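You operate a simulated robot arm through the tools that you are given. There is no shell and no other tool. Be economical: measure what you need, move in short steps, check, and stop when the job is done.

You run a simulated robot arm. Do the job below in one go: nothing can be reset, and whatever is moved stays where it is left.

TASK
Cycle the white relay 2 times at its printed voltage, then switch off.
Fine: mode CYCLE, one press of TEST a cycle; leave the relay plugged in and the knobs as set.

The check looks at the end state, three seconds after you hand in, the way a careful person would. Anything else that was tipped, shoved, dropped, spilled or broken makes it a failure.

THE ROBOT
A 7-joint arm with a two-finger parallel gripper, fixed in place. Base frame: the origin is at the foot of the arm, x ahead of it, y to its left, z up; the work surface is at about z = 90.2. Readings come in cm, degrees, newtons and seconds.
With the tool pointing down near the work surface it reaches from about 30 to 68 cm from the base axis. Its first joint turns from -66.0 to 66.0 degrees. Payload 1.57 kg.
The TCP is the grasp point between the finger pads, 3 cm short of the fingertips. In the tool frame z runs along the fingers and y along their closing line. Largest opening 11 cm; finger width 2.4, thickness 1.2; the body of the gripper, 4.8 by 11.2 cm, starts 7.8 cm behind the TCP.
Orientation is told as [roll, pitch, yaw] about the base's x, y, z axes, in that order, counted from this pose: with the fingers straight down and closing along the base's y, the tool's x points along the base's -x, its y along +y and its z along -z.

THE INTERFACE
- The arm moves only by the tool jog_arm. Its arguments are lists of equal length, an entry for each row: "translation": the shift along the tool's x, y, z in cm, a list of three; "dr": the turn, a rotation vector about the tool's x, y, z in degrees, a list of three. In form: {"translation": [[tx, ty, tz], ...], "dr": [[wx, wy, wz], ...]}. A call has 1 to 10 rows; each row is the pose to reach, as a shift and turn from the pose commanded when the call began, along the tool's axes at that moment. "grip" is the finger opening in cm, from 0 to 11, set as the call begins (left out, the last holds). Rows are played at 5 a second. More than 5 cm and 8.6 degrees between two rows, or a gripper value outside its range, and nothing of the call is played. A pose out of reach is approached as far as the arm can. The call stops where the force on the tool passes 80 N (or 10 N more than at its start, if that is more) or the arm is blocked; 0.2 s more then pass. The fingers move at their own pace (about 10.8 cm/s each) and stop on an object; they squeeze with about 28 N. The grip force told is the motor's: it shows also when the fingers shut on nothing. Time passes only in rows, and 0.2 s behind the last, so rows that repeat a pose let the fingers close. It gives the time, the measured TCP pose, the force on the tool (base axes), the opening and the grip force at its end, in the units of the frame above (readings bear some noise), with the torque about the TCP (base axes, N m) and any sound that the robot's microphone picked up.
- Cameras (640 x 400 px; columns grow to the right, rows downward): "scene" is fixed at [15.97, -37.98, 141.85]; the picture's right is [0.84, -0.55, 0.00], its down [-0.23, -0.36, -0.90] and it looks along [0.49, 0.76, -0.43] (base axes); focal length 296 px, centre (320, 200). "wrist" rides on the gripper at [7, 1.6, -14.1] in the tool frame; the picture's right is [-0.23, 0.97, 0.00], its down [-0.85, -0.20, -0.48] and it looks along [-0.47, -0.11, 0.88] (tool axes); focal length 222 px, centre (320, 200). There is no depth. A picture from a camera that has moved, and an enlarged one, comes with that camera's place and axes in the base frame and with its lens.
- get_image(camera): a new picture of that camera. It takes no simulated time.
- zoom(camera, box): a new picture of the part [left, top, right, bottom] of that camera's present view, enlarged. It takes no simulated time.
- finish_job(): hands the job in; it is judged then, once.

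Go step by step. Nothing tells you positions but the pictures and the camera data: compare them with the known pose of the tool, close in by small moves and look again before you grip or let go. The budget is 120 turns and 68 pictures, counting those below and the enlarged ones. Unless the task says otherwise, let go and move clear before handing in, and close with one line.

The tools are called after "Emit:" as name(argument=value, ...) on one line, values as JSON. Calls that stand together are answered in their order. jog_arm: Moves the arm, as the interface text tells. Its arguments: {"type":"object","properties":{"translation":{"type":"array","items":{"type":"array","items":{"type":"number"}}},"dr":{"type":"array","items":{"type":"array","items":{"type":"number"}}},"grip":{"type":"number"}},"required":["translation","dr"]} The other tools are called the same way: get_image (camera) takes a picture; zoom (camera, box) takes an enlarged picture of a part of a camera's view; finish_job () hands the job in.

At the start:

```text
clock: 0.0
tool_pos: [42.88, -13.09, 124.95]
ee_rot: [0.0, -0.1, 0.0]
contact_force: [0.2, 0.3, 0.0]
torque: [-0.01, 0.01, -0.01]
grip_width: 10.99
grip_force: 0.1
```

scene: 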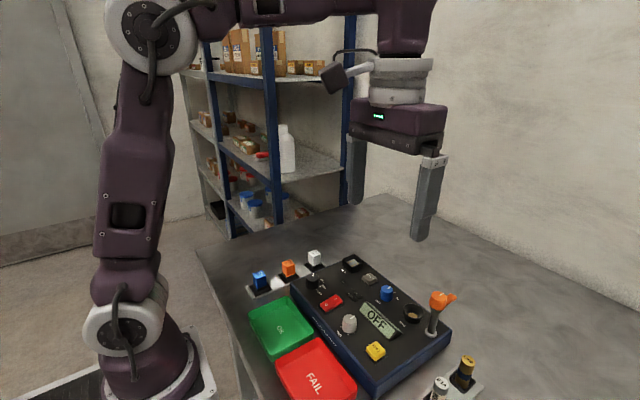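
wrist: 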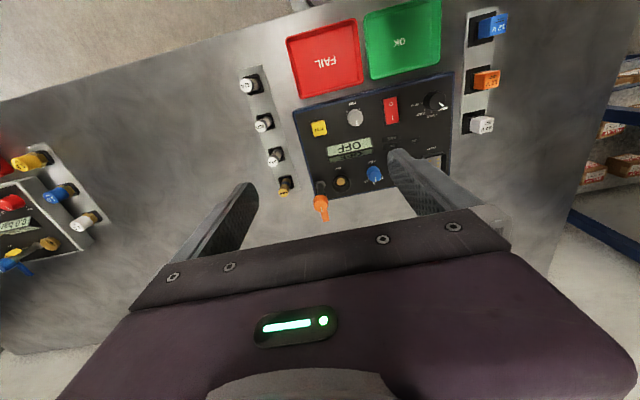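

I see a tester panel with knobs, switch, socket and three relays on the left. I'll zoom in to read the labels.

Emit:
zoom(camera="scene", box=[230, 230, 390, 330])

Emit:
zoom(camera="scene", box=[320, 270, 480, 370])

Emit:
zoom(camera="wrist", box=[280, 60, 520, 210])

```text
4.00 times, centred on (310, 280) of scene
camera zoom: at [15.97, -37.98, 141.85], right [0.84, -0.55, 0.0], down [-0.23, -0.36, -0.9], along [0.49, 0.76, -0.43], focal length 1182 px, centre (360, -120)
```

zoom: 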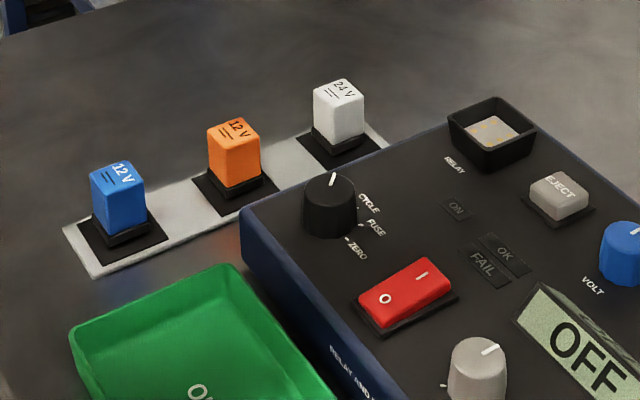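

```text
4.00 times, centred on (400, 320) of scene
camera zoom: at [15.97, -37.98, 141.85], right [0.84, -0.55, 0.0], down [-0.23, -0.36, -0.9], along [0.49, 0.76, -0.43], focal length 1182 px, centre (0, -280)
```

zoom: 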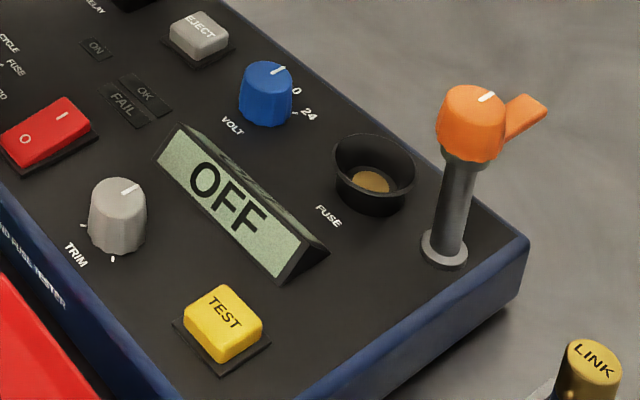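

```text
2.67 times, centred on (400, 135) of wrist
camera zoom: at [35.97, -11.54, 139.08], right [0.23, 0.97, 0.0], down [0.85, -0.2, 0.48], along [0.47, -0.11, -0.88], focal length 592 px, centre (107, 373)
```

zoom: 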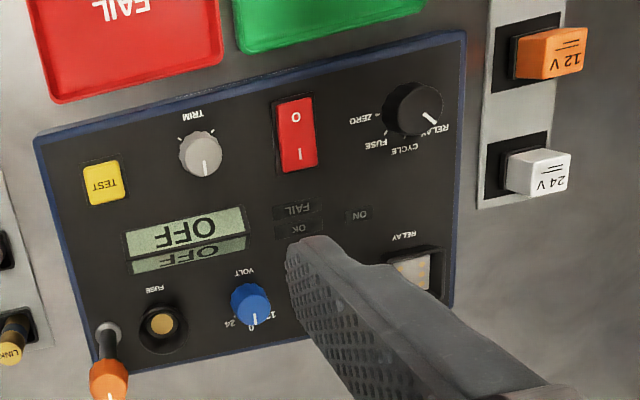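

The white relay reads 24 V and stands near (51, 18); the panel is roughly axis-aligned with the socket near (54, 7). I'll move over the relay and look closer.

Emit:
jog_arm(translation=[[-0.5, 4.5, 0], [-1, 9, 0], [-1.5, 13.5, 0], [-2, 18, 1.5], [-2.5, 22, 4.5], [-3, 24, 8]], dr=[[0, 0, 0], [0, 0, 0], [0, 0, 0], [0, 0, 0], [0, 0, 0], [0, 0, 0]], grip=6)

Emit:
get_image(camera="wrist")

Emit:
get_image(camera="scene")

```text
refused: row 5 steps farther than a row can; nothing moved
```

```text
62 pictures are left
camera wrist: at [35.97, -11.54, 139.08], right [0.23, 0.97, 0.0], down [0.85, -0.2, 0.48], along [0.47, -0.11, -0.88], focal length 222 px, centre (320, 200)
```

wrist: 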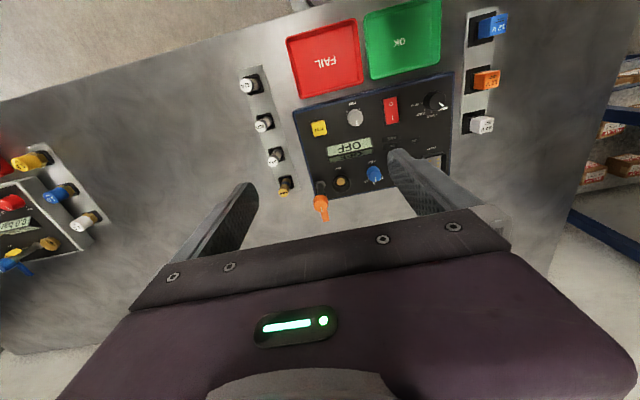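

```text
61 pictures are left
```

scene: 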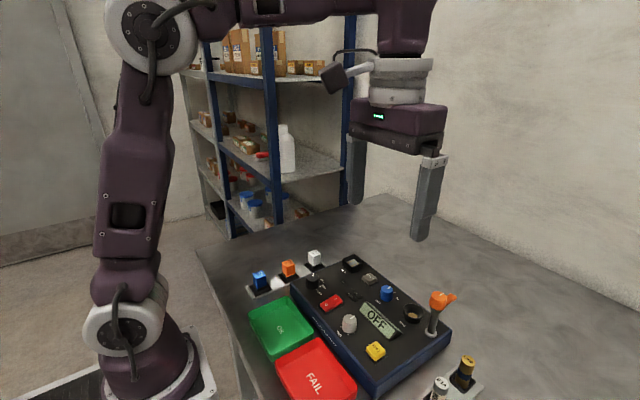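

A row was slightly too long, so nothing moved. I'll repeat it with shorter steps.

Emit:
jog_arm(translation=[[-0.5, 4.5, 0], [-1, 9, 0], [-1.5, 13, 1], [-2, 17, 3], [-2.5, 21, 5], [-3, 24, 8]], dr=[[0, 0, 0], [0, 0, 0], [0, 0, 0], [0, 0, 0], [0, 0, 0], [0, 0, 0]], grip=6)

```text
clock: 1.4
tool_pos: [45.61, 11.05, 116.89]
ee_rot: [0.0, 0.0, -0.1]
contact_force: [-0.6, -0.3, -0.2]
torque: [-0.03, -0.01, 0.02]
grip_width: 5.99
grip_force: 0.2
```

The arm is now between the relay strip and the panel. I'll take a picture from here.

Emit:
get_image(camera="wrist")

Emit:
zoom(camera="wrist", box=[120, 0, 360, 150])

```text
60 pictures are left
camera wrist: at [38.78, 12.48, 130.97], right [0.23, 0.97, 0.0], down [0.85, -0.2, 0.48], along [0.47, -0.11, -0.88], focal length 222 px, centre (320, 200)
```

wrist: 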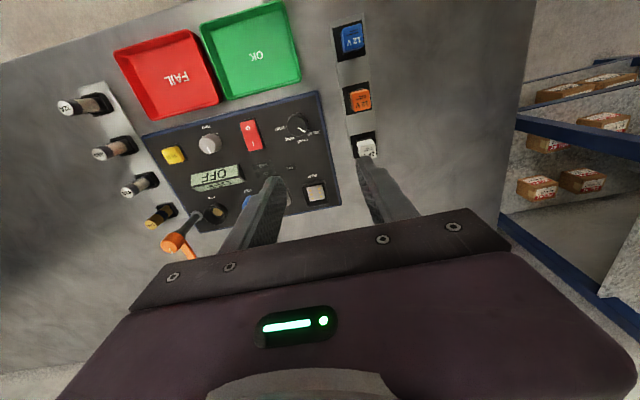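

```text
2.67 times, centred on (240, 75) of wrist
camera zoom: at [38.78, 12.48, 130.97], right [0.23, 0.97, 0.0], down [0.85, -0.2, 0.48], along [0.47, -0.11, -0.88], focal length 592 px, centre (533, 533)
```

zoom: 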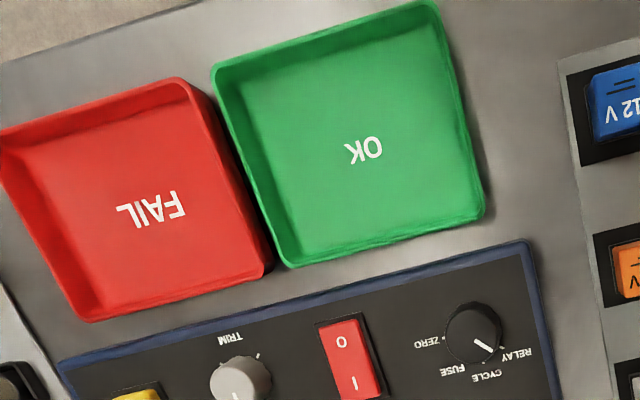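

The mode selector has ZERO, FUSE, CYCLE and RELAY, and appears to be at RELAY now. I'll read the panel more closely.

Emit:
zoom(camera="wrist", box=[240, 85, 400, 210])

Emit:
zoom(camera="scene", box=[290, 240, 418, 320])

Emit:
zoom(camera="scene", box=[365, 270, 413, 300])

```text
3.20 times, centred on (320, 148) of wrist
camera zoom: at [38.78, 12.48, 130.97], right [0.23, 0.97, 0.0], down [0.85, -0.2, 0.48], along [0.47, -0.11, -0.88], focal length 711 px, centre (320, 368)
```

zoom: 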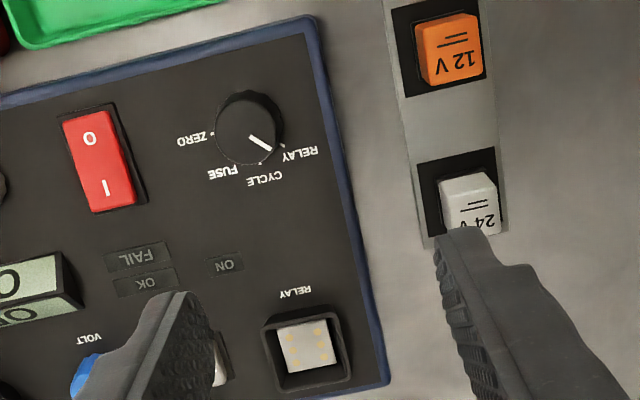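

```text
5.00 times, centred on (354, 280) of scene
camera zoom: at [15.97, -37.98, 141.85], right [0.84, -0.55, 0.0], down [-0.23, -0.36, -0.9], along [0.49, 0.76, -0.43], focal length 1478 px, centre (150, -200)
```

zoom: 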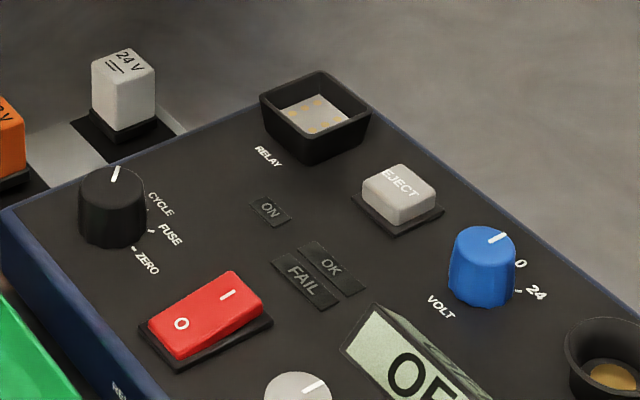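

```text
13.33 times, centred on (389, 285) of scene
camera zoom: at [15.97, -37.98, 141.85], right [0.84, -0.55, 0.0], down [-0.23, -0.36, -0.9], along [0.49, 0.76, -0.43], focal length 3941 px, centre (-600, -933)
```

zoom: 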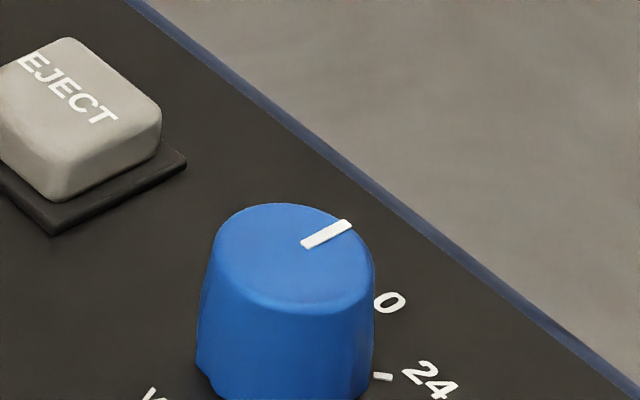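

The relay text faces the same way as the panel text, so no turn is needed. By triangulation the relay top is near (50.1, 17.45, 95.9) and the socket rim near (55.3, 7.9, 97.4). I'll go above the relay.

Emit:
jog_arm(translation=[[-2.2, 3.2, 1], [-4.5, 6.4, 3], [-4.5, 6.4, 7.5], [-4.5, 6.4, 12], [-4.5, 6.4, 15]], dr=[[0, 0, 0], [0, 0, 0], [0, 0, 0], [0, 0, 0], [0, 0, 0]], grip=5)

Emit:
get_image(camera="wrist")

Emit:
zoom(camera="scene", box=[260, 190, 388, 270])

```text
clock: 2.6
tool_pos: [50.57, 17.17, 101.86]
ee_rot: [0.1, -0.1, -0.1]
contact_force: [-0.6, 0.1, 0.1]
torque: [0.0, 0.04, -0.01]
grip_width: 5.01
grip_force: 0.1
```

```text
55 pictures are left
camera wrist: at [43.54, 18.73, 115.96], right [0.23, 0.97, 0.0], down [0.85, -0.2, 0.48], along [0.47, -0.11, -0.88], focal length 222 px, centre (320, 200)
```

wrist: 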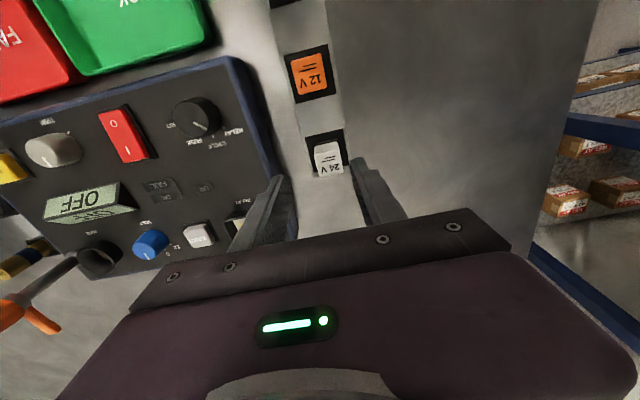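

```text
5.00 times, centred on (324, 230) of scene
camera zoom: at [15.97, -37.98, 141.85], right [0.84, -0.55, 0.0], down [-0.23, -0.36, -0.9], along [0.49, 0.76, -0.43], focal length 1478 px, centre (300, 50)
```

zoom: 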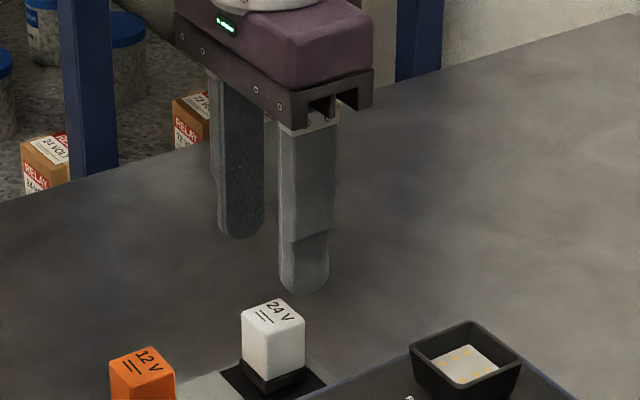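

The gripper is above the relay. I'll zoom in to centre it accurately.

Emit:
zoom(camera="wrist", box=[260, 110, 420, 210])

Emit:
zoom(camera="wrist", box=[80, 190, 272, 310])

```text
4.00 times, centred on (340, 160) of wrist
camera zoom: at [43.54, 18.73, 115.96], right [0.23, 0.97, 0.0], down [0.85, -0.2, 0.48], along [0.47, -0.11, -0.88], focal length 888 px, centre (240, 360)
```

zoom: 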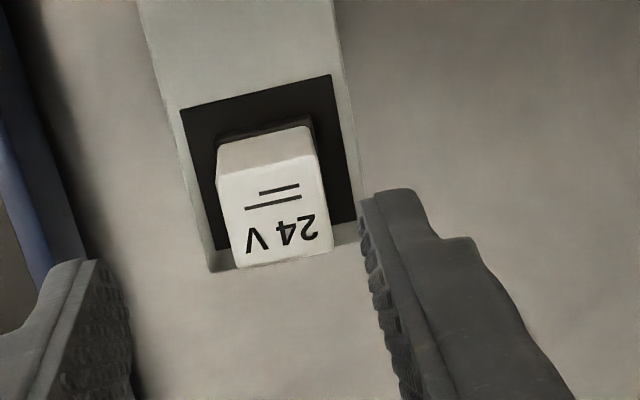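

```text
3.33 times, centred on (176, 250) of wrist
camera zoom: at [43.54, 18.73, 115.96], right [0.23, 0.97, 0.0], down [0.85, -0.2, 0.48], along [0.47, -0.11, -0.88], focal length 740 px, centre (800, 33)
```

zoom: 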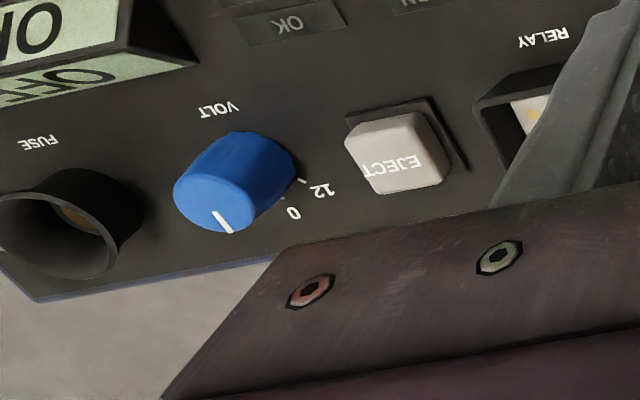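

The relay centre is about (50.6, 17.9), 2.3 cm wide, not rotated. I'll shift 0.65 in y and descend, then grip the upper part.

Emit:
jog_arm(translation=[[0, 0.65, 0], [0, 0.65, 2.5], [0, 0.65, 4.7]], dr=[[0, 0, 0], [0, 0, 0], [0, 0, 0]])

Emit:
zoom(camera="scene", box=[260, 200, 388, 280])

Emit:
zoom(camera="wrist", box=[260, 110, 420, 210])

```text
clock: 3.4
tool_pos: [50.36, 17.89, 97.49]
ee_rot: [-0.1, 0.1, -0.1]
contact_force: [0.5, 0.5, 0.3]
torque: [-0.03, -0.01, 0.02]
grip_width: 4.99
grip_force: 0.1
```

```text
5.00 times, centred on (324, 240) of scene
camera zoom: at [15.97, -37.98, 141.85], right [0.84, -0.55, 0.0], down [-0.23, -0.36, -0.9], along [0.49, 0.76, -0.43], focal length 1478 px, centre (300, 0)
```

zoom: 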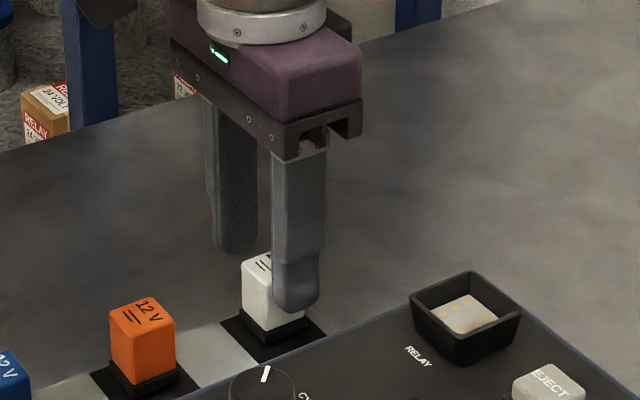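

```text
4.00 times, centred on (340, 160) of wrist
camera zoom: at [43.48, 19.39, 111.39], right [0.23, 0.97, 0.0], down [0.86, -0.2, 0.48], along [0.47, -0.11, -0.88], focal length 888 px, centre (240, 360)
```

zoom: 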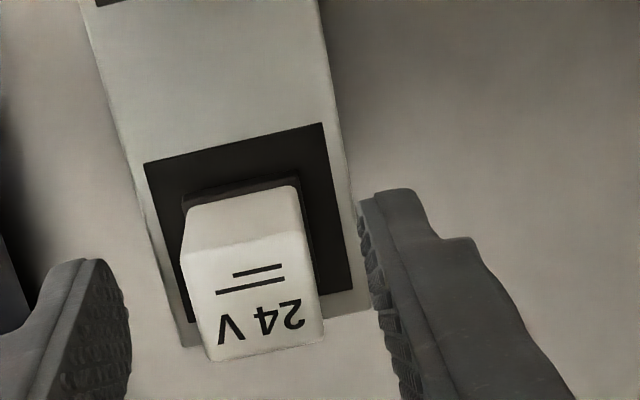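

The fingers straddle the relay's upper part. I'll make a small +y correction and close.

Emit:
jog_arm(translation=[[0, 0.15, 0], [0, 0.15, 0]], dr=[[0, 0, 0], [0, 0, 0]])

Emit:
jog_arm(translation=[[0, 0, 0], [0, 0, 0], [0, 0, 0]], dr=[[0, 0, 0], [0, 0, 0], [0, 0, 0]], grip=1.5)

```text
clock: 4.0
tool_pos: [50.5, 18.03, 97.37]
ee_rot: [0.0, -0.1, 0.0]
contact_force: [0.7, -0.6, 0.2]
torque: [-0.02, 0.0, 0.0]
grip_width: 5.0
grip_force: 0.1
```

```text
clock: 4.8
tool_pos: [50.35, 18.03, 97.3]
ee_rot: [0.1, 0.1, 0.0]
contact_force: [-0.1, 0.8, 0.0]
torque: [0.02, -0.01, -0.04]
grip_width: 2.51
grip_force: 28.1
```

Gripped at 2.51 cm. Now lift straight up and check.

Emit:
jog_arm(translation=[[0, 0, -1], [0, 0, -3], [0, 0, -6], [0, 0, -9]], dr=[[0, 0, 0], [0, 0, 0], [0, 0, 0], [0, 0, 0]])

Emit:
zoom(camera="scene", box=[240, 170, 400, 270])

Emit:
get_image(camera="wrist")

```text
clock: 5.8
tool_pos: [50.52, 17.84, 106.42]
ee_rot: [0.0, 0.0, 0.0]
contact_force: [-0.6, -0.4, -1.5]
torque: [0.01, 0.02, -0.01]
grip_width: 2.53
grip_force: 27.9
```

```text
4.00 times, centred on (320, 220) of scene
camera zoom: at [15.97, -37.98, 141.85], right [0.84, -0.55, 0.0], down [-0.23, -0.36, -0.9], along [0.49, 0.76, -0.43], focal length 1182 px, centre (320, 120)
```

zoom: 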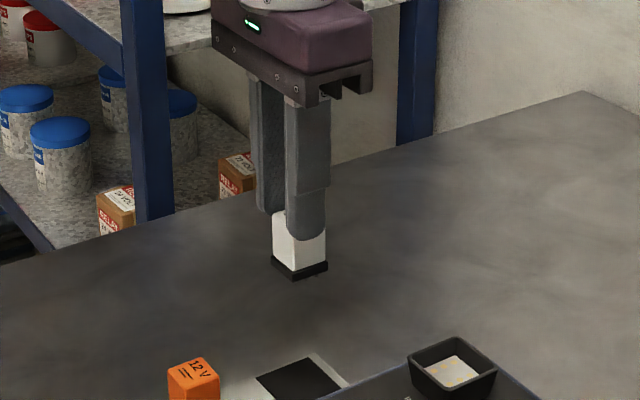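

```text
48 pictures are left
camera wrist: at [43.54, 19.46, 120.47], right [0.23, 0.97, 0.0], down [0.86, -0.2, 0.48], along [0.47, -0.11, -0.88], focal length 222 px, centre (320, 200)
```

wrist: 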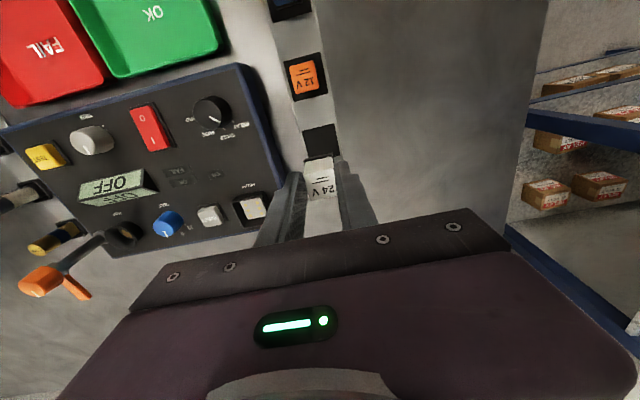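

The relay is held. Next I'll measure the socket accurately from this view.

Emit:
zoom(camera="wrist", box=[200, 160, 296, 240])

Emit:
zoom(camera="scene", box=[321, 245, 385, 285])

```text
5.00 times, centred on (248, 200) of wrist
camera zoom: at [43.54, 19.46, 120.47], right [0.23, 0.97, 0.0], down [0.86, -0.2, 0.48], along [0.47, -0.11, -0.88], focal length 1111 px, centre (680, 200)
```

zoom: 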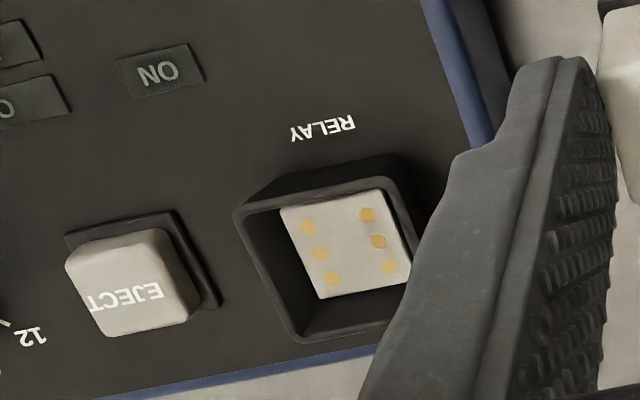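

```text
10.00 times, centred on (353, 265) of scene
camera zoom: at [15.97, -37.98, 141.85], right [0.84, -0.55, 0.0], down [-0.23, -0.36, -0.9], along [0.49, 0.76, -0.43], focal length 2956 px, centre (-10, -450)
```

zoom: 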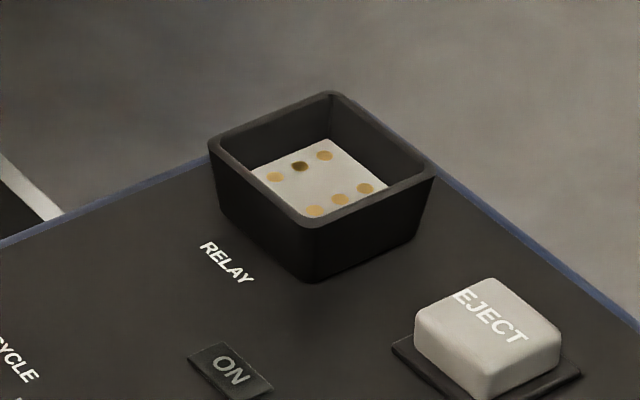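

To see the socket clear of the fingers, I'll move the relay beyond it at height and look back.

Emit:
jog_arm(translation=[[-1.5, 0, -3], [-3.5, -2, -5.5], [-5.5, -5, -5.5], [-7.5, -8.5, -5.5], [-7.5, -10, -5.5]], dr=[[0, 0, 0], [0, 0, 0], [0, 0, 0], [0, 0, 0], [0, 0, 0]])

Emit:
get_image(camera="wrist")

```text
clock: 7.0
tool_pos: [57.92, 8.12, 111.68]
ee_rot: [0.0, 0.0, 0.0]
contact_force: [0.2, 1.1, -1.6]
torque: [0.02, -0.01, -0.02]
grip_width: 2.5
grip_force: 27.8
```

```text
45 pictures are left
camera wrist: at [50.92, 9.66, 125.78], right [0.23, 0.97, 0.0], down [0.86, -0.2, 0.48], along [0.47, -0.11, -0.88], focal length 222 px, centre (320, 200)
```

wrist: 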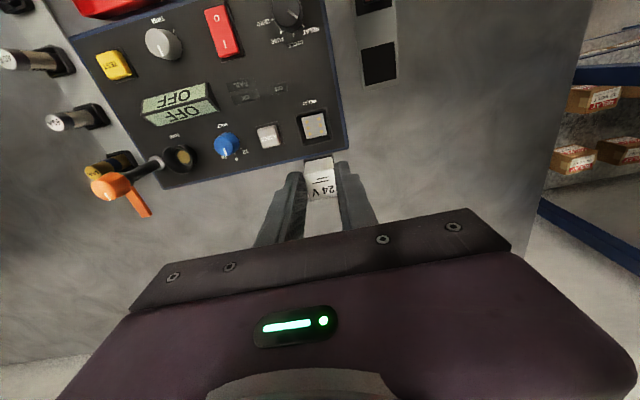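

Emit:
zoom(camera="wrist", box=[272, 95, 368, 215])

Emit:
zoom(camera="wrist", box=[195, 110, 291, 170])

```text
3.33 times, centred on (320, 155) of wrist
camera zoom: at [50.92, 9.66, 125.78], right [0.23, 0.97, 0.0], down [0.86, -0.2, 0.48], along [0.47, -0.11, -0.88], focal length 740 px, centre (320, 350)
```

zoom: 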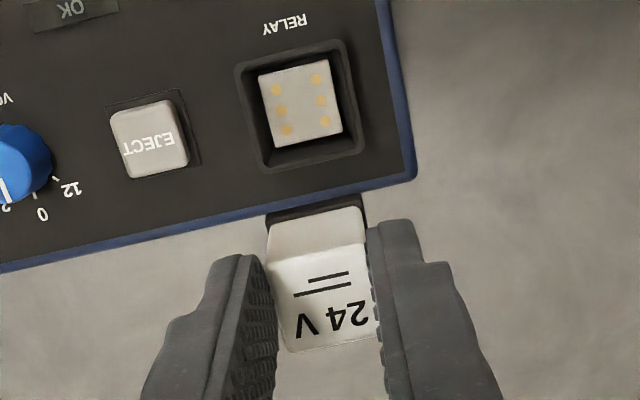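

```text
6.67 times, centred on (243, 140) of wrist
camera zoom: at [50.92, 9.66, 125.78], right [0.23, 0.97, 0.0], down [0.86, -0.2, 0.48], along [0.47, -0.11, -0.88], focal length 1481 px, centre (833, 600)
```

zoom: 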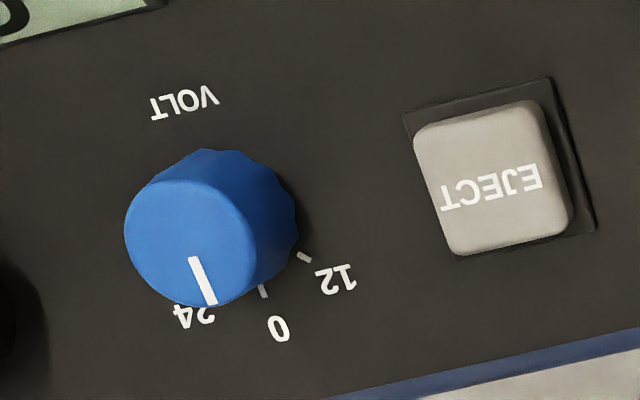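

The socket rim centre works out at about (56.1, 7.7, z 96.5), with VOLT currently at 0 and 24 lying clockwise from it. I'll line up over the socket and come down to just above it.

Emit:
jog_arm(translation=[[1.82, -0.42, 0], [1.82, -0.42, 4], [1.82, -0.42, 7.5]], dr=[[0, 0, 0], [0, 0, 0], [0, 0, 0]])

Emit:
zoom(camera="scene", box=[305, 205, 401, 285])

Emit:
zoom(camera="wrist", box=[240, 110, 400, 230])

```text
clock: 7.8
tool_pos: [56.13, 7.82, 104.31]
ee_rot: [0.0, 0.0, 0.0]
contact_force: [0.2, -0.9, -0.5]
torque: [-0.01, 0.02, -0.01]
grip_width: 2.5
grip_force: 27.9
```

```text
5.00 times, centred on (353, 245) of scene
camera zoom: at [15.97, -37.98, 141.85], right [0.84, -0.55, 0.0], down [-0.23, -0.36, -0.9], along [0.49, 0.76, -0.43], focal length 1478 px, centre (155, -25)
```

zoom: 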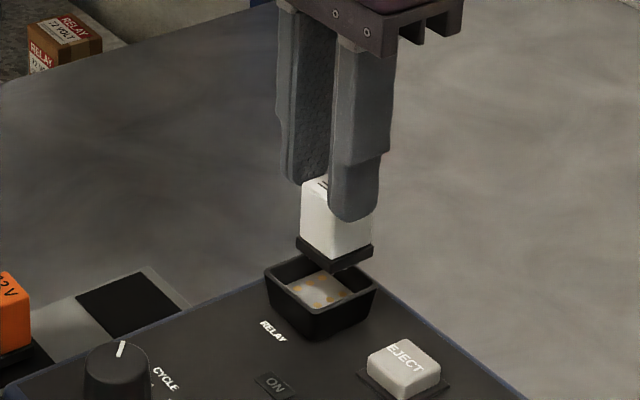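

```text
3.33 times, centred on (320, 170) of wrist
camera zoom: at [49.26, 9.39, 118.37], right [0.23, 0.97, 0.0], down [0.85, -0.2, 0.48], along [0.47, -0.11, -0.88], focal length 740 px, centre (320, 300)
```

zoom: 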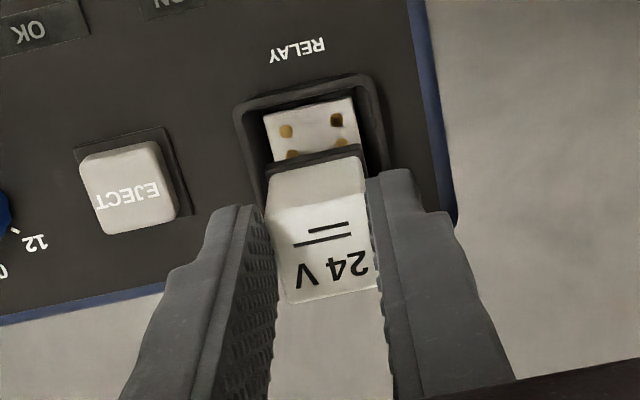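

The scene view hints the relay sits a bit too far in x relative to the socket. I'll zoom tighter before going lower.

Emit:
zoom(camera="scene", box=[329, 230, 393, 280])

Emit:
zoom(camera="wrist", box=[285, 120, 365, 180])

```text
8.00 times, centred on (361, 255) of scene
camera zoom: at [15.97, -37.98, 141.85], right [0.84, -0.55, 0.0], down [-0.23, -0.36, -0.9], along [0.49, 0.76, -0.43], focal length 2365 px, centre (-8, -240)
```

zoom: 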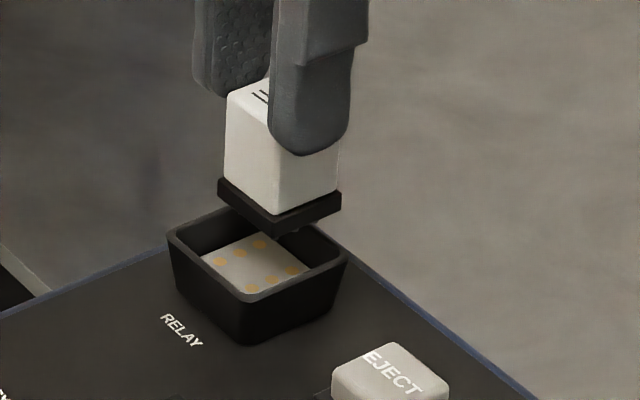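

```text
6.67 times, centred on (325, 150) of wrist
camera zoom: at [49.26, 9.39, 118.37], right [0.23, 0.97, 0.0], down [0.85, -0.2, 0.48], along [0.47, -0.11, -0.88], focal length 1481 px, centre (287, 533)
```

zoom: 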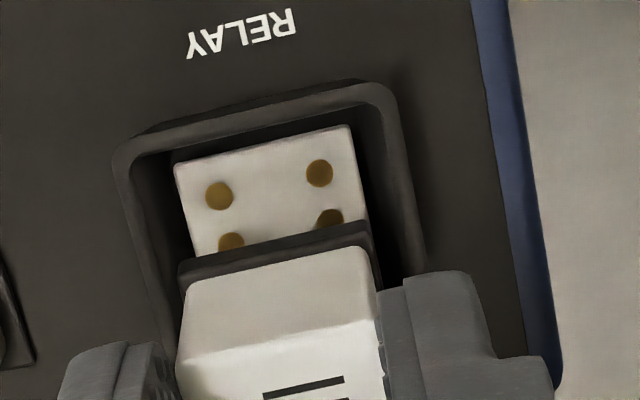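

The relay is about 0.6 cm too far in x, since it sits off-centre in the fingers. I'll correct this, lower a little and re-check.

Emit:
jog_arm(translation=[[0.65, -0.05, 0], [0.65, -0.05, 0.8]], dr=[[0, 0, 0], [0, 0, 0]])

Emit:
zoom(camera="scene", box=[329, 230, 393, 280])

Emit:
zoom(camera="wrist", box=[265, 120, 375, 210])

```text
clock: 8.4
tool_pos: [55.54, 7.72, 103.56]
ee_rot: [0.0, -0.1, 0.0]
contact_force: [0.8, -0.1, 0.0]
torque: [-0.01, -0.01, 0.02]
grip_width: 2.53
grip_force: 28.1
```

```text
8.00 times, centred on (361, 255) of scene
camera zoom: at [15.97, -37.98, 141.85], right [0.84, -0.55, 0.0], down [-0.23, -0.36, -0.9], along [0.49, 0.76, -0.43], focal length 2365 px, centre (-8, -240)
```

zoom: 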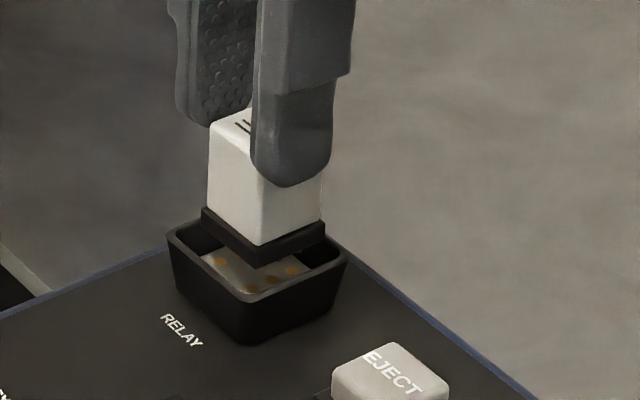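

```text
4.44 times, centred on (320, 165) of wrist
camera zoom: at [48.5, 9.22, 117.65], right [0.23, 0.97, 0.0], down [0.85, -0.2, 0.48], along [0.47, -0.11, -0.88], focal length 987 px, centre (320, 356)
```

zoom: 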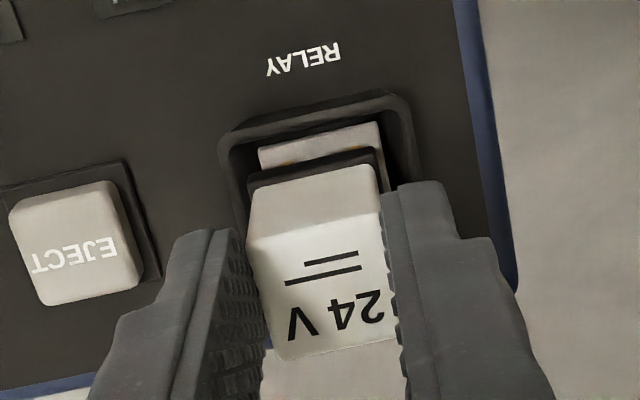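

Nearly centred now; a further 0.15 cm in x, then descend into the funnel gradually.

Emit:
jog_arm(translation=[[0.15, 0, 0], [0.15, 0, 0.6], [0.15, 0, 1.1], [0.15, 0, 1.5]], dr=[[0, 0, 0], [0, 0, 0], [0, 0, 0], [0, 0, 0]])

Emit:
zoom(camera="scene", box=[329, 230, 393, 280])

```text
clock: 9.4
tool_pos: [55.41, 7.64, 102.07]
ee_rot: [0.0, -0.1, 0.0]
contact_force: [-0.8, 1.4, 9.8]
torque: [0.1, 0.03, 0.07]
grip_width: 2.5
grip_force: 27.9
```

```text
8.00 times, centred on (361, 255) of scene
camera zoom: at [15.95, -37.98, 141.85], right [0.84, -0.55, 0.0], down [-0.23, -0.36, -0.9], along [0.49, 0.76, -0.43], focal length 2365 px, centre (-8, -240)
```

zoom: 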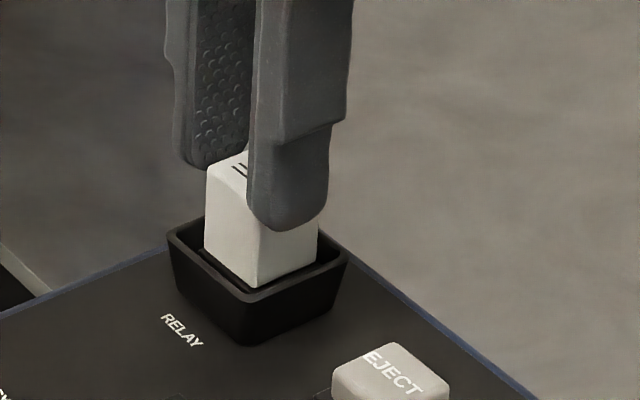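

The base is inside the rim with about 10 N contact. I'll press on gently.

Emit:
jog_arm(translation=[[0, 0, 0.2], [0, 0, 0.4], [0, 0, 0.6]], dr=[[0, 0, 0], [0, 0, 0], [0, 0, 0]])

Emit:
zoom(camera="wrist", box=[265, 120, 375, 210])

```text
clock: 10.2
tool_pos: [55.31, 7.61, 101.42]
ee_rot: [0.0, -0.3, 0.0]
contact_force: [2.8, -3.6, 29.9]
torque: [-0.17, -0.27, -0.02]
grip_width: 2.53
grip_force: 27.6
```

```text
4.44 times, centred on (320, 165) of wrist
camera zoom: at [48.33, 9.18, 115.49], right [0.23, 0.97, 0.0], down [0.85, -0.2, 0.48], along [0.47, -0.11, -0.88], focal length 987 px, centre (320, 356)
```

zoom: 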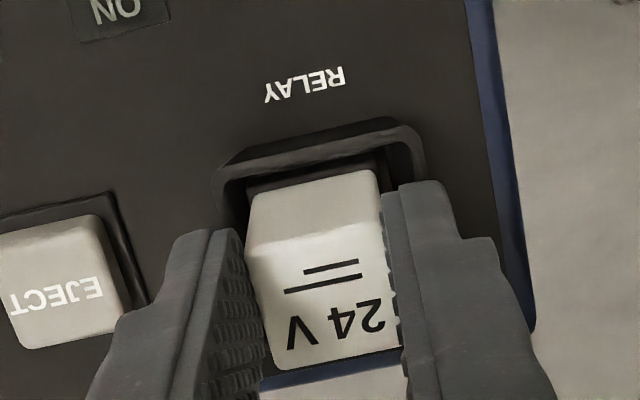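

Force rose to 30 N. I'll release, rise, and see how it seats before pressing from above.

Emit:
jog_arm(translation=[[0, 0, -0.2], [0, 0, -0.3], [0, 0, -0.3]], dr=[[0, 0, 0], [0, 0, 0], [0, 0, 0]], grip=4.2)

Emit:
jog_arm(translation=[[0, 0, -2], [0, 0, -5]], dr=[[0, 0, 0], [0, 0, 0]])

Emit:
zoom(camera="scene", box=[329, 230, 393, 280])

Emit:
zoom(camera="wrist", box=[200, 80, 376, 190])

```text
clock: 11.0
tool_pos: [55.16, 7.78, 101.71]
ee_rot: [0.1, 0.0, 0.0]
contact_force: [-0.6, -0.7, 0.4]
torque: [0.03, -0.01, 0.02]
grip_width: 4.21
grip_force: 0.1
```

```text
clock: 11.6
tool_pos: [55.36, 7.82, 106.76]
ee_rot: [0.0, -0.1, 0.1]
contact_force: [1.0, 1.2, 0.3]
torque: [0.01, -0.03, 0.0]
grip_width: 4.19
grip_force: 0.2
```

```text
8.00 times, centred on (361, 255) of scene
camera zoom: at [15.97, -37.98, 141.85], right [0.84, -0.55, 0.0], down [-0.23, -0.36, -0.9], along [0.49, 0.76, -0.43], focal length 2365 px, centre (-8, -240)
```

zoom: 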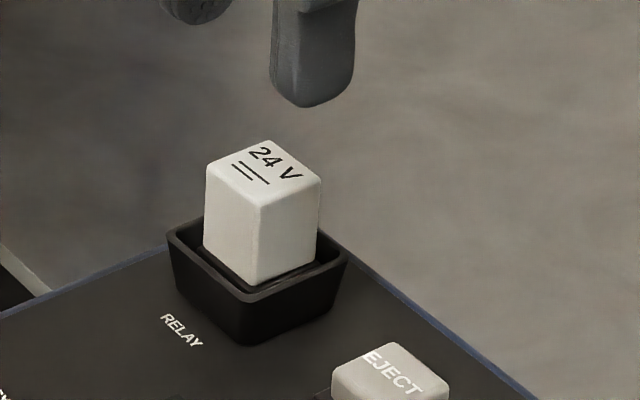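

```text
3.64 times, centred on (288, 135) of wrist
camera zoom: at [48.45, 9.35, 120.86], right [0.23, 0.97, 0.0], down [0.85, -0.2, 0.48], along [0.47, -0.11, -0.88], focal length 808 px, centre (436, 436)
```

zoom: 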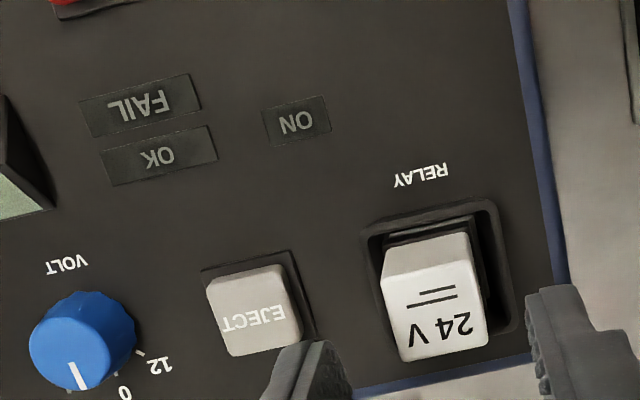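

The relay rests in the socket but may not be fully seated. I'll close the fingers and press down on its top at about (55.9, 7.65).

Emit:
jog_arm(translation=[[-0.55, -0.1, 0], [-0.55, -0.1, 0], [-0.55, -0.1, 2], [-0.55, -0.1, 3.2], [-0.55, -0.1, 3.8]], dr=[[0, 0, 0], [0, 0, 0], [0, 0, 0], [0, 0, 0], [0, 0, 0]], grip=0)

Emit:
zoom(camera="scene", box=[329, 230, 393, 280])

```text
clock: 12.8
tool_pos: [55.96, 7.69, 103.0]
ee_rot: [0.0, 0.1, -0.1]
contact_force: [0.1, -0.3, -0.3]
torque: [0.01, 0.01, 0.0]
grip_width: 0.01
grip_force: 21.5
```

```text
8.00 times, centred on (361, 255) of scene
camera zoom: at [15.97, -37.98, 141.85], right [0.84, -0.55, 0.0], down [-0.23, -0.36, -0.9], along [0.49, 0.76, -0.43], focal length 2365 px, centre (-8, -240)
```

zoom: 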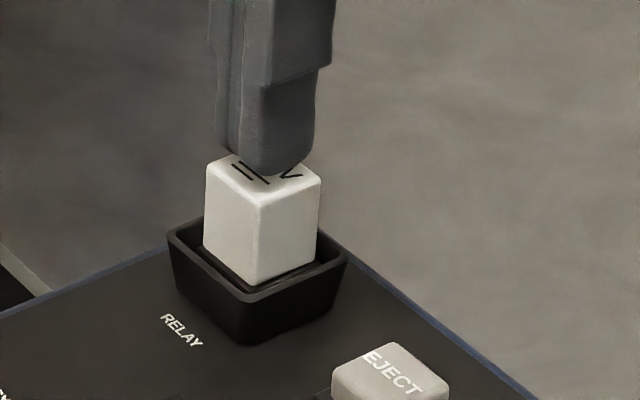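

Emit:
jog_arm(translation=[[0, 0, 0.4], [0, 0, 0.8], [0, 0, 1.1], [0, 0, 1.4], [0, 0, 1.7], [0, 0, 2.0]], dr=[[0, 0, 0], [0, 0, 0], [0, 0, 0], [0, 0, 0], [0, 0, 0], [0, 0, 0]])

Emit:
zoom(camera="scene", box=[329, 230, 393, 280])

```text
clock: 13.8
tool_pos: [56.09, 7.6, 102.37]
ee_rot: [0.1, -0.8, 0.2]
contact_force: [-6.4, 0.7, 26.0]
torque: [-0.01, 0.44, -0.01]
grip_width: 0.0
grip_force: 21.1
stopped in row 4: the force on the tool passed its limit at 89 N (the readings are from after the stop); the commanded pose is now the measured one
```

```text
8.00 times, centred on (361, 255) of scene
camera zoom: at [15.9, -37.99, 141.86], right [0.84, -0.55, 0.0], down [-0.23, -0.36, -0.9], along [0.49, 0.76, -0.43], focal length 2365 px, centre (-8, -240)
```

zoom: 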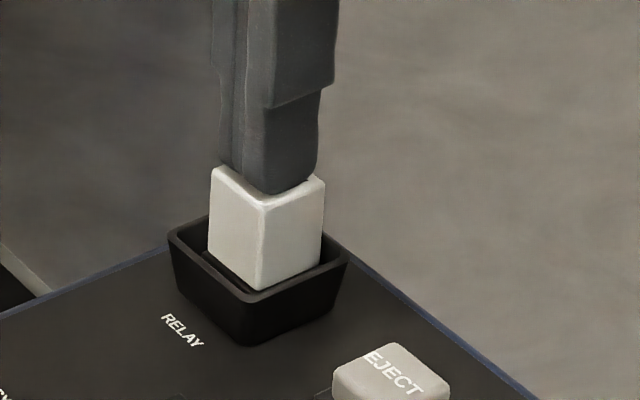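

It went down and slid slightly toward the centre. I'll lift off and inspect.

Emit:
jog_arm(translation=[[0, 0, -1], [0, 0, -4]], dr=[[0, 0.8, 0], [0, 0.8, 0]])

Emit:
zoom(camera="scene", box=[329, 230, 393, 280])

Emit:
zoom(camera="wrist", box=[265, 90, 375, 190])

```text
clock: 14.4
tool_pos: [55.83, 7.57, 106.14]
ee_rot: [0.1, 0.3, 0.1]
contact_force: [-0.5, 0.5, -1.0]
torque: [-0.05, 0.0, 0.0]
grip_width: 0.0
grip_force: 21.1
```

```text
8.00 times, centred on (361, 255) of scene
camera zoom: at [15.97, -37.98, 141.85], right [0.84, -0.55, 0.0], down [-0.23, -0.36, -0.9], along [0.49, 0.76, -0.43], focal length 2365 px, centre (-8, -240)
```

zoom: 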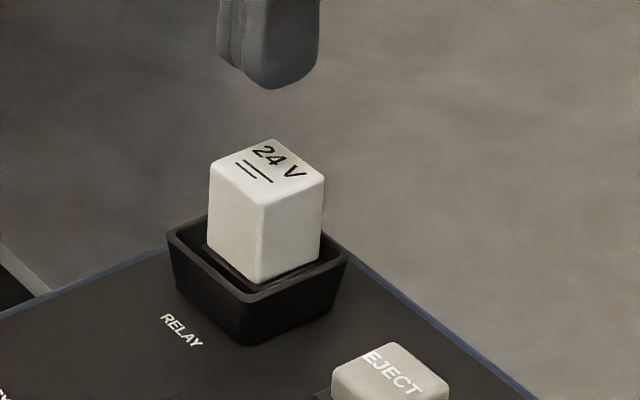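

```text
4.00 times, centred on (320, 140) of wrist
camera zoom: at [49.02, 9.18, 120.22], right [0.23, 0.97, 0.0], down [0.86, -0.2, 0.47], along [0.46, -0.11, -0.88], focal length 888 px, centre (320, 440)
```

zoom: 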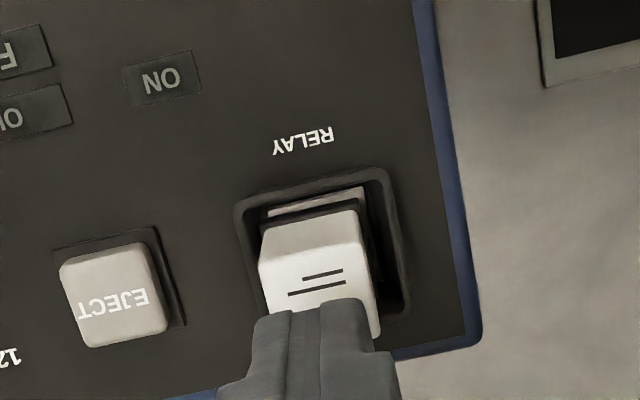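

The relay is not seated and now sits slightly off to +x. I'll look closer at its offset.

Emit:
jog_arm(translation=[[-2, 0, -2], [-4, 0, -2]], dr=[[0, 0, 0], [0, 0, 0]], grip=4.5)

Emit:
zoom(camera="wrist", box=[280, 70, 360, 150])

Emit:
zoom(camera="scene", box=[339, 245, 379, 275])

```text
clock: 15.0
tool_pos: [59.83, 7.58, 108.13]
ee_rot: [0.0, 0.3, 0.1]
contact_force: [-0.2, 0.3, 0.3]
torque: [0.02, 0.0, 0.01]
grip_width: 4.49
grip_force: 0.1
```

```text
5.00 times, centred on (320, 110) of wrist
camera zoom: at [53.01, 9.12, 122.23], right [0.23, 0.97, 0.0], down [0.86, -0.2, 0.47], along [0.46, -0.11, -0.88], focal length 1111 px, centre (320, 650)
```

zoom: 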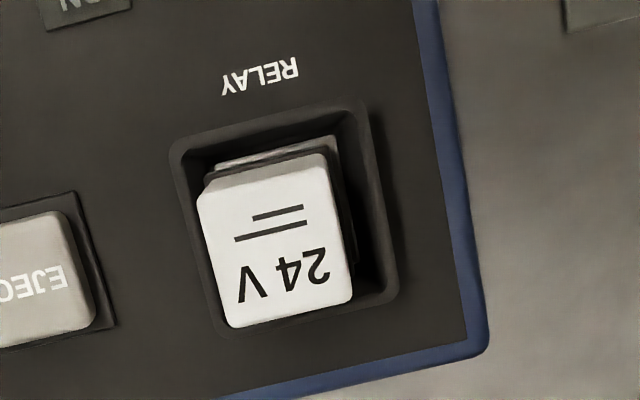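

```text
13.33 times, centred on (359, 260) of scene
camera zoom: at [15.97, -37.98, 141.85], right [0.84, -0.55, 0.0], down [-0.23, -0.36, -0.9], along [0.49, 0.76, -0.43], focal length 3941 px, centre (-200, -600)
```

zoom: 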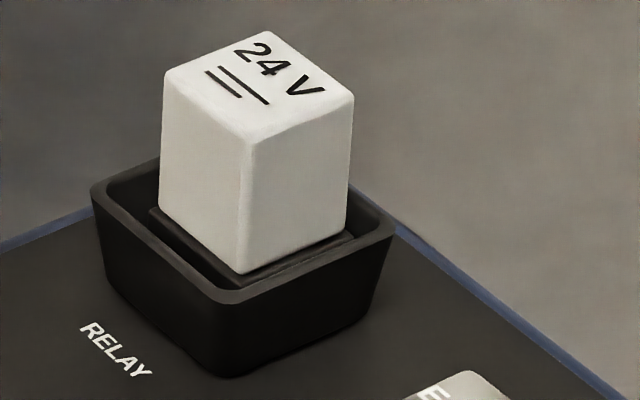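

The relay stands flat but is off by roughly 0.2 cm in x and 0.1 in y and not pushed in. I'll regrip it lower, nudge it, and press it down while holding.

Emit:
jog_arm(translation=[[2, 0.12, 0], [3.75, 0.12, 0], [3.75, 0.12, 4], [3.75, 0.12, 7.4]], dr=[[0, -0.3, 0], [0, -0.3, 0], [0, -0.3, 0], [0, -0.3, 0]])

Emit:
jog_arm(translation=[[0, 0, 0], [0, 0, 0], [0, 0, 0]], dr=[[0, 0, 0], [0, 0, 0], [0, 0, 0]], grip=1.5)

Emit:
zoom(camera="scene", box=[329, 230, 393, 280])

```text
clock: 16.0
tool_pos: [56.12, 7.7, 100.73]
ee_rot: [0.1, -0.1, 0.1]
contact_force: [0.4, -0.3, 0.1]
torque: [-0.02, 0.0, 0.01]
grip_width: 4.49
grip_force: 0.0
```

```text
clock: 16.8
tool_pos: [56.07, 7.72, 100.72]
ee_rot: [0.0, 0.0, 0.1]
contact_force: [0.9, 0.1, -0.4]
torque: [-0.02, 0.03, 0.03]
grip_width: 2.52
grip_force: 28.5
```

```text
8.00 times, centred on (361, 255) of scene
camera zoom: at [15.97, -37.98, 141.85], right [0.84, -0.55, 0.0], down [-0.23, -0.36, -0.9], along [0.49, 0.76, -0.43], focal length 2365 px, centre (-8, -240)
```

zoom: 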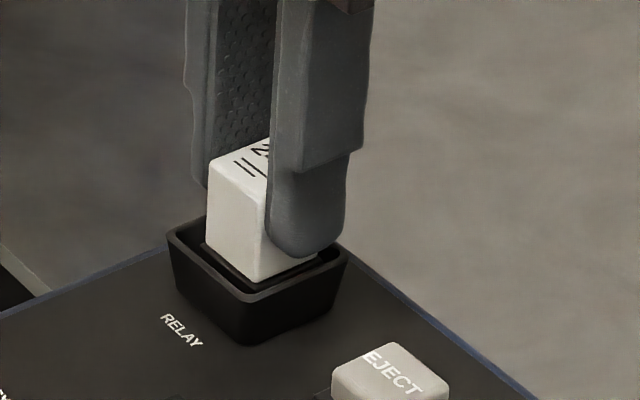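

Gripped with good overlap. I'll shift 0.2 toward −x and press down in small increments.

Emit:
jog_arm(translation=[[0.1, 0, 0], [0.2, 0, 0], [0.2, 0, 0.3], [0.2, 0, 0.5], [0.2, 0, 0.7], [0.2, 0, 0.9]], dr=[[0, 0, 0], [0, 0, 0], [0, 0, 0], [0, 0, 0], [0, 0, 0], [0, 0, 0]])

Emit:
zoom(camera="scene", box=[329, 230, 393, 280])

```text
clock: 18.2
tool_pos: [56.1, 7.7, 99.99]
ee_rot: [0.1, -0.2, 0.2]
contact_force: [3.9, -0.9, 22.1]
torque: [-0.09, -0.2, 0.01]
grip_width: 2.48
grip_force: 27.6
```

```text
8.00 times, centred on (361, 255) of scene
camera zoom: at [15.94, -37.99, 141.85], right [0.84, -0.55, 0.0], down [-0.23, -0.36, -0.9], along [0.49, 0.76, -0.43], focal length 2365 px, centre (-8, -240)
```

zoom: 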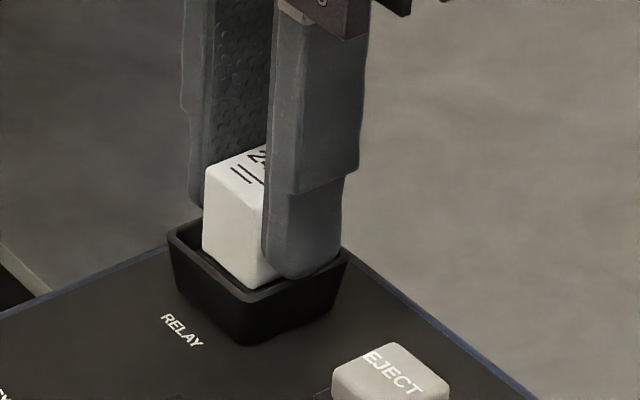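

It went down a few millimetres. I'll release, back off and check its height.

Emit:
jog_arm(translation=[[0, 0, -0.3], [0, 0, -0.3], [0, 0, -0.3]], dr=[[0, 0, 0], [0, 0, 0], [0, 0, 0]], grip=4.2)

Emit:
jog_arm(translation=[[0, 0, -3], [-2, 0, -6], [-4, 0, -8]], dr=[[0, 0, 0], [0, 0, 0], [0, 0, 0]])

Emit:
zoom(camera="scene", box=[329, 230, 393, 280])

Emit:
zoom(camera="wrist", box=[280, 70, 360, 150])

```text
clock: 19.0
tool_pos: [56.04, 7.71, 100.15]
ee_rot: [0.1, 0.0, 0.2]
contact_force: [-0.2, 0.8, -0.1]
torque: [0.01, -0.03, 0.0]
grip_width: 4.23
grip_force: 0.0
```

```text
clock: 19.8
tool_pos: [59.92, 7.71, 108.32]
ee_rot: [0.1, -0.2, 0.0]
contact_force: [0.3, -0.4, 0.3]
torque: [-0.03, 0.05, 0.03]
grip_width: 4.21
grip_force: 0.0
```

```text
8.00 times, centred on (361, 255) of scene
camera zoom: at [15.97, -37.98, 141.85], right [0.84, -0.55, 0.0], down [-0.23, -0.36, -0.9], along [0.49, 0.76, -0.43], focal length 2365 px, centre (-8, -240)
```

zoom: 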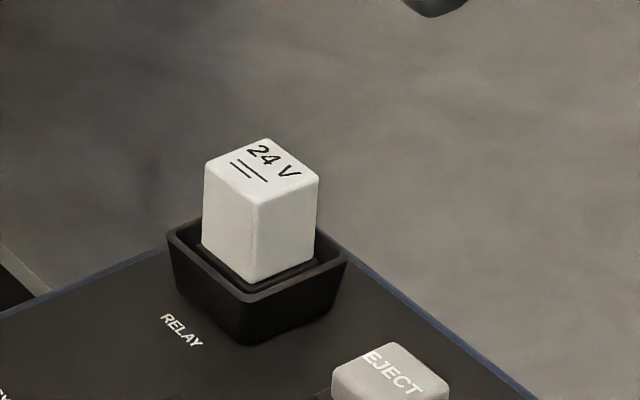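

```text
5.00 times, centred on (320, 110) of wrist
camera zoom: at [52.99, 9.21, 122.41], right [0.23, 0.97, 0.0], down [0.85, -0.2, 0.48], along [0.47, -0.11, -0.88], focal length 1111 px, centre (320, 650)
```

zoom: 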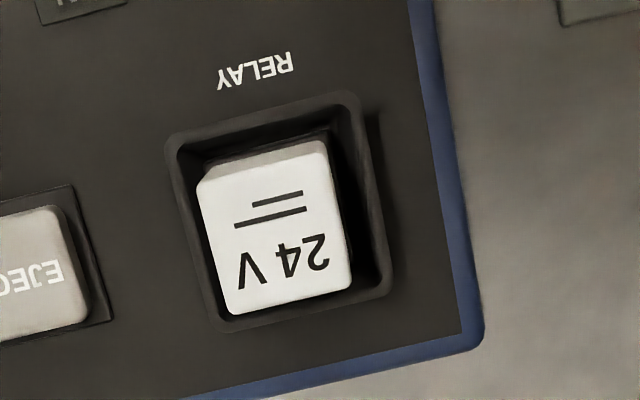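

The socket is springy, so the relay has to be pushed deeper until it latches. It is nearly centred now; I'll press from above with closed fingers, slowly.

Emit:
jog_arm(translation=[[2, -0.05, 0], [3.85, -0.05, 0], [3.85, -0.05, 3], [3.85, -0.05, 5.3]], dr=[[0, 0, 0], [0, 0, 0], [0, 0, 0], [0, 0, 0]], grip=0)

Emit:
jog_arm(translation=[[0, 0, 0.3], [0, 0, 0.5], [0, 0, 0.6], [0, 0, 0.7], [0, 0, 0.8]], dr=[[0, 0, 0], [0, 0, 0], [0, 0, 0], [0, 0, 0], [0, 0, 0]])

```text
clock: 20.8
tool_pos: [56.15, 7.65, 103.0]
ee_rot: [0.1, -0.2, 0.2]
contact_force: [-0.2, -0.7, 1.2]
torque: [-0.01, -0.02, 0.0]
grip_width: 0.01
grip_force: 20.9
```

```text
clock: 22.0
tool_pos: [56.2, 7.68, 102.3]
ee_rot: [0.1, -0.3, 0.1]
contact_force: [-5.6, -3.2, 45.0]
torque: [-0.08, 0.39, 0.01]
grip_width: 0.0
grip_force: 21.2
```

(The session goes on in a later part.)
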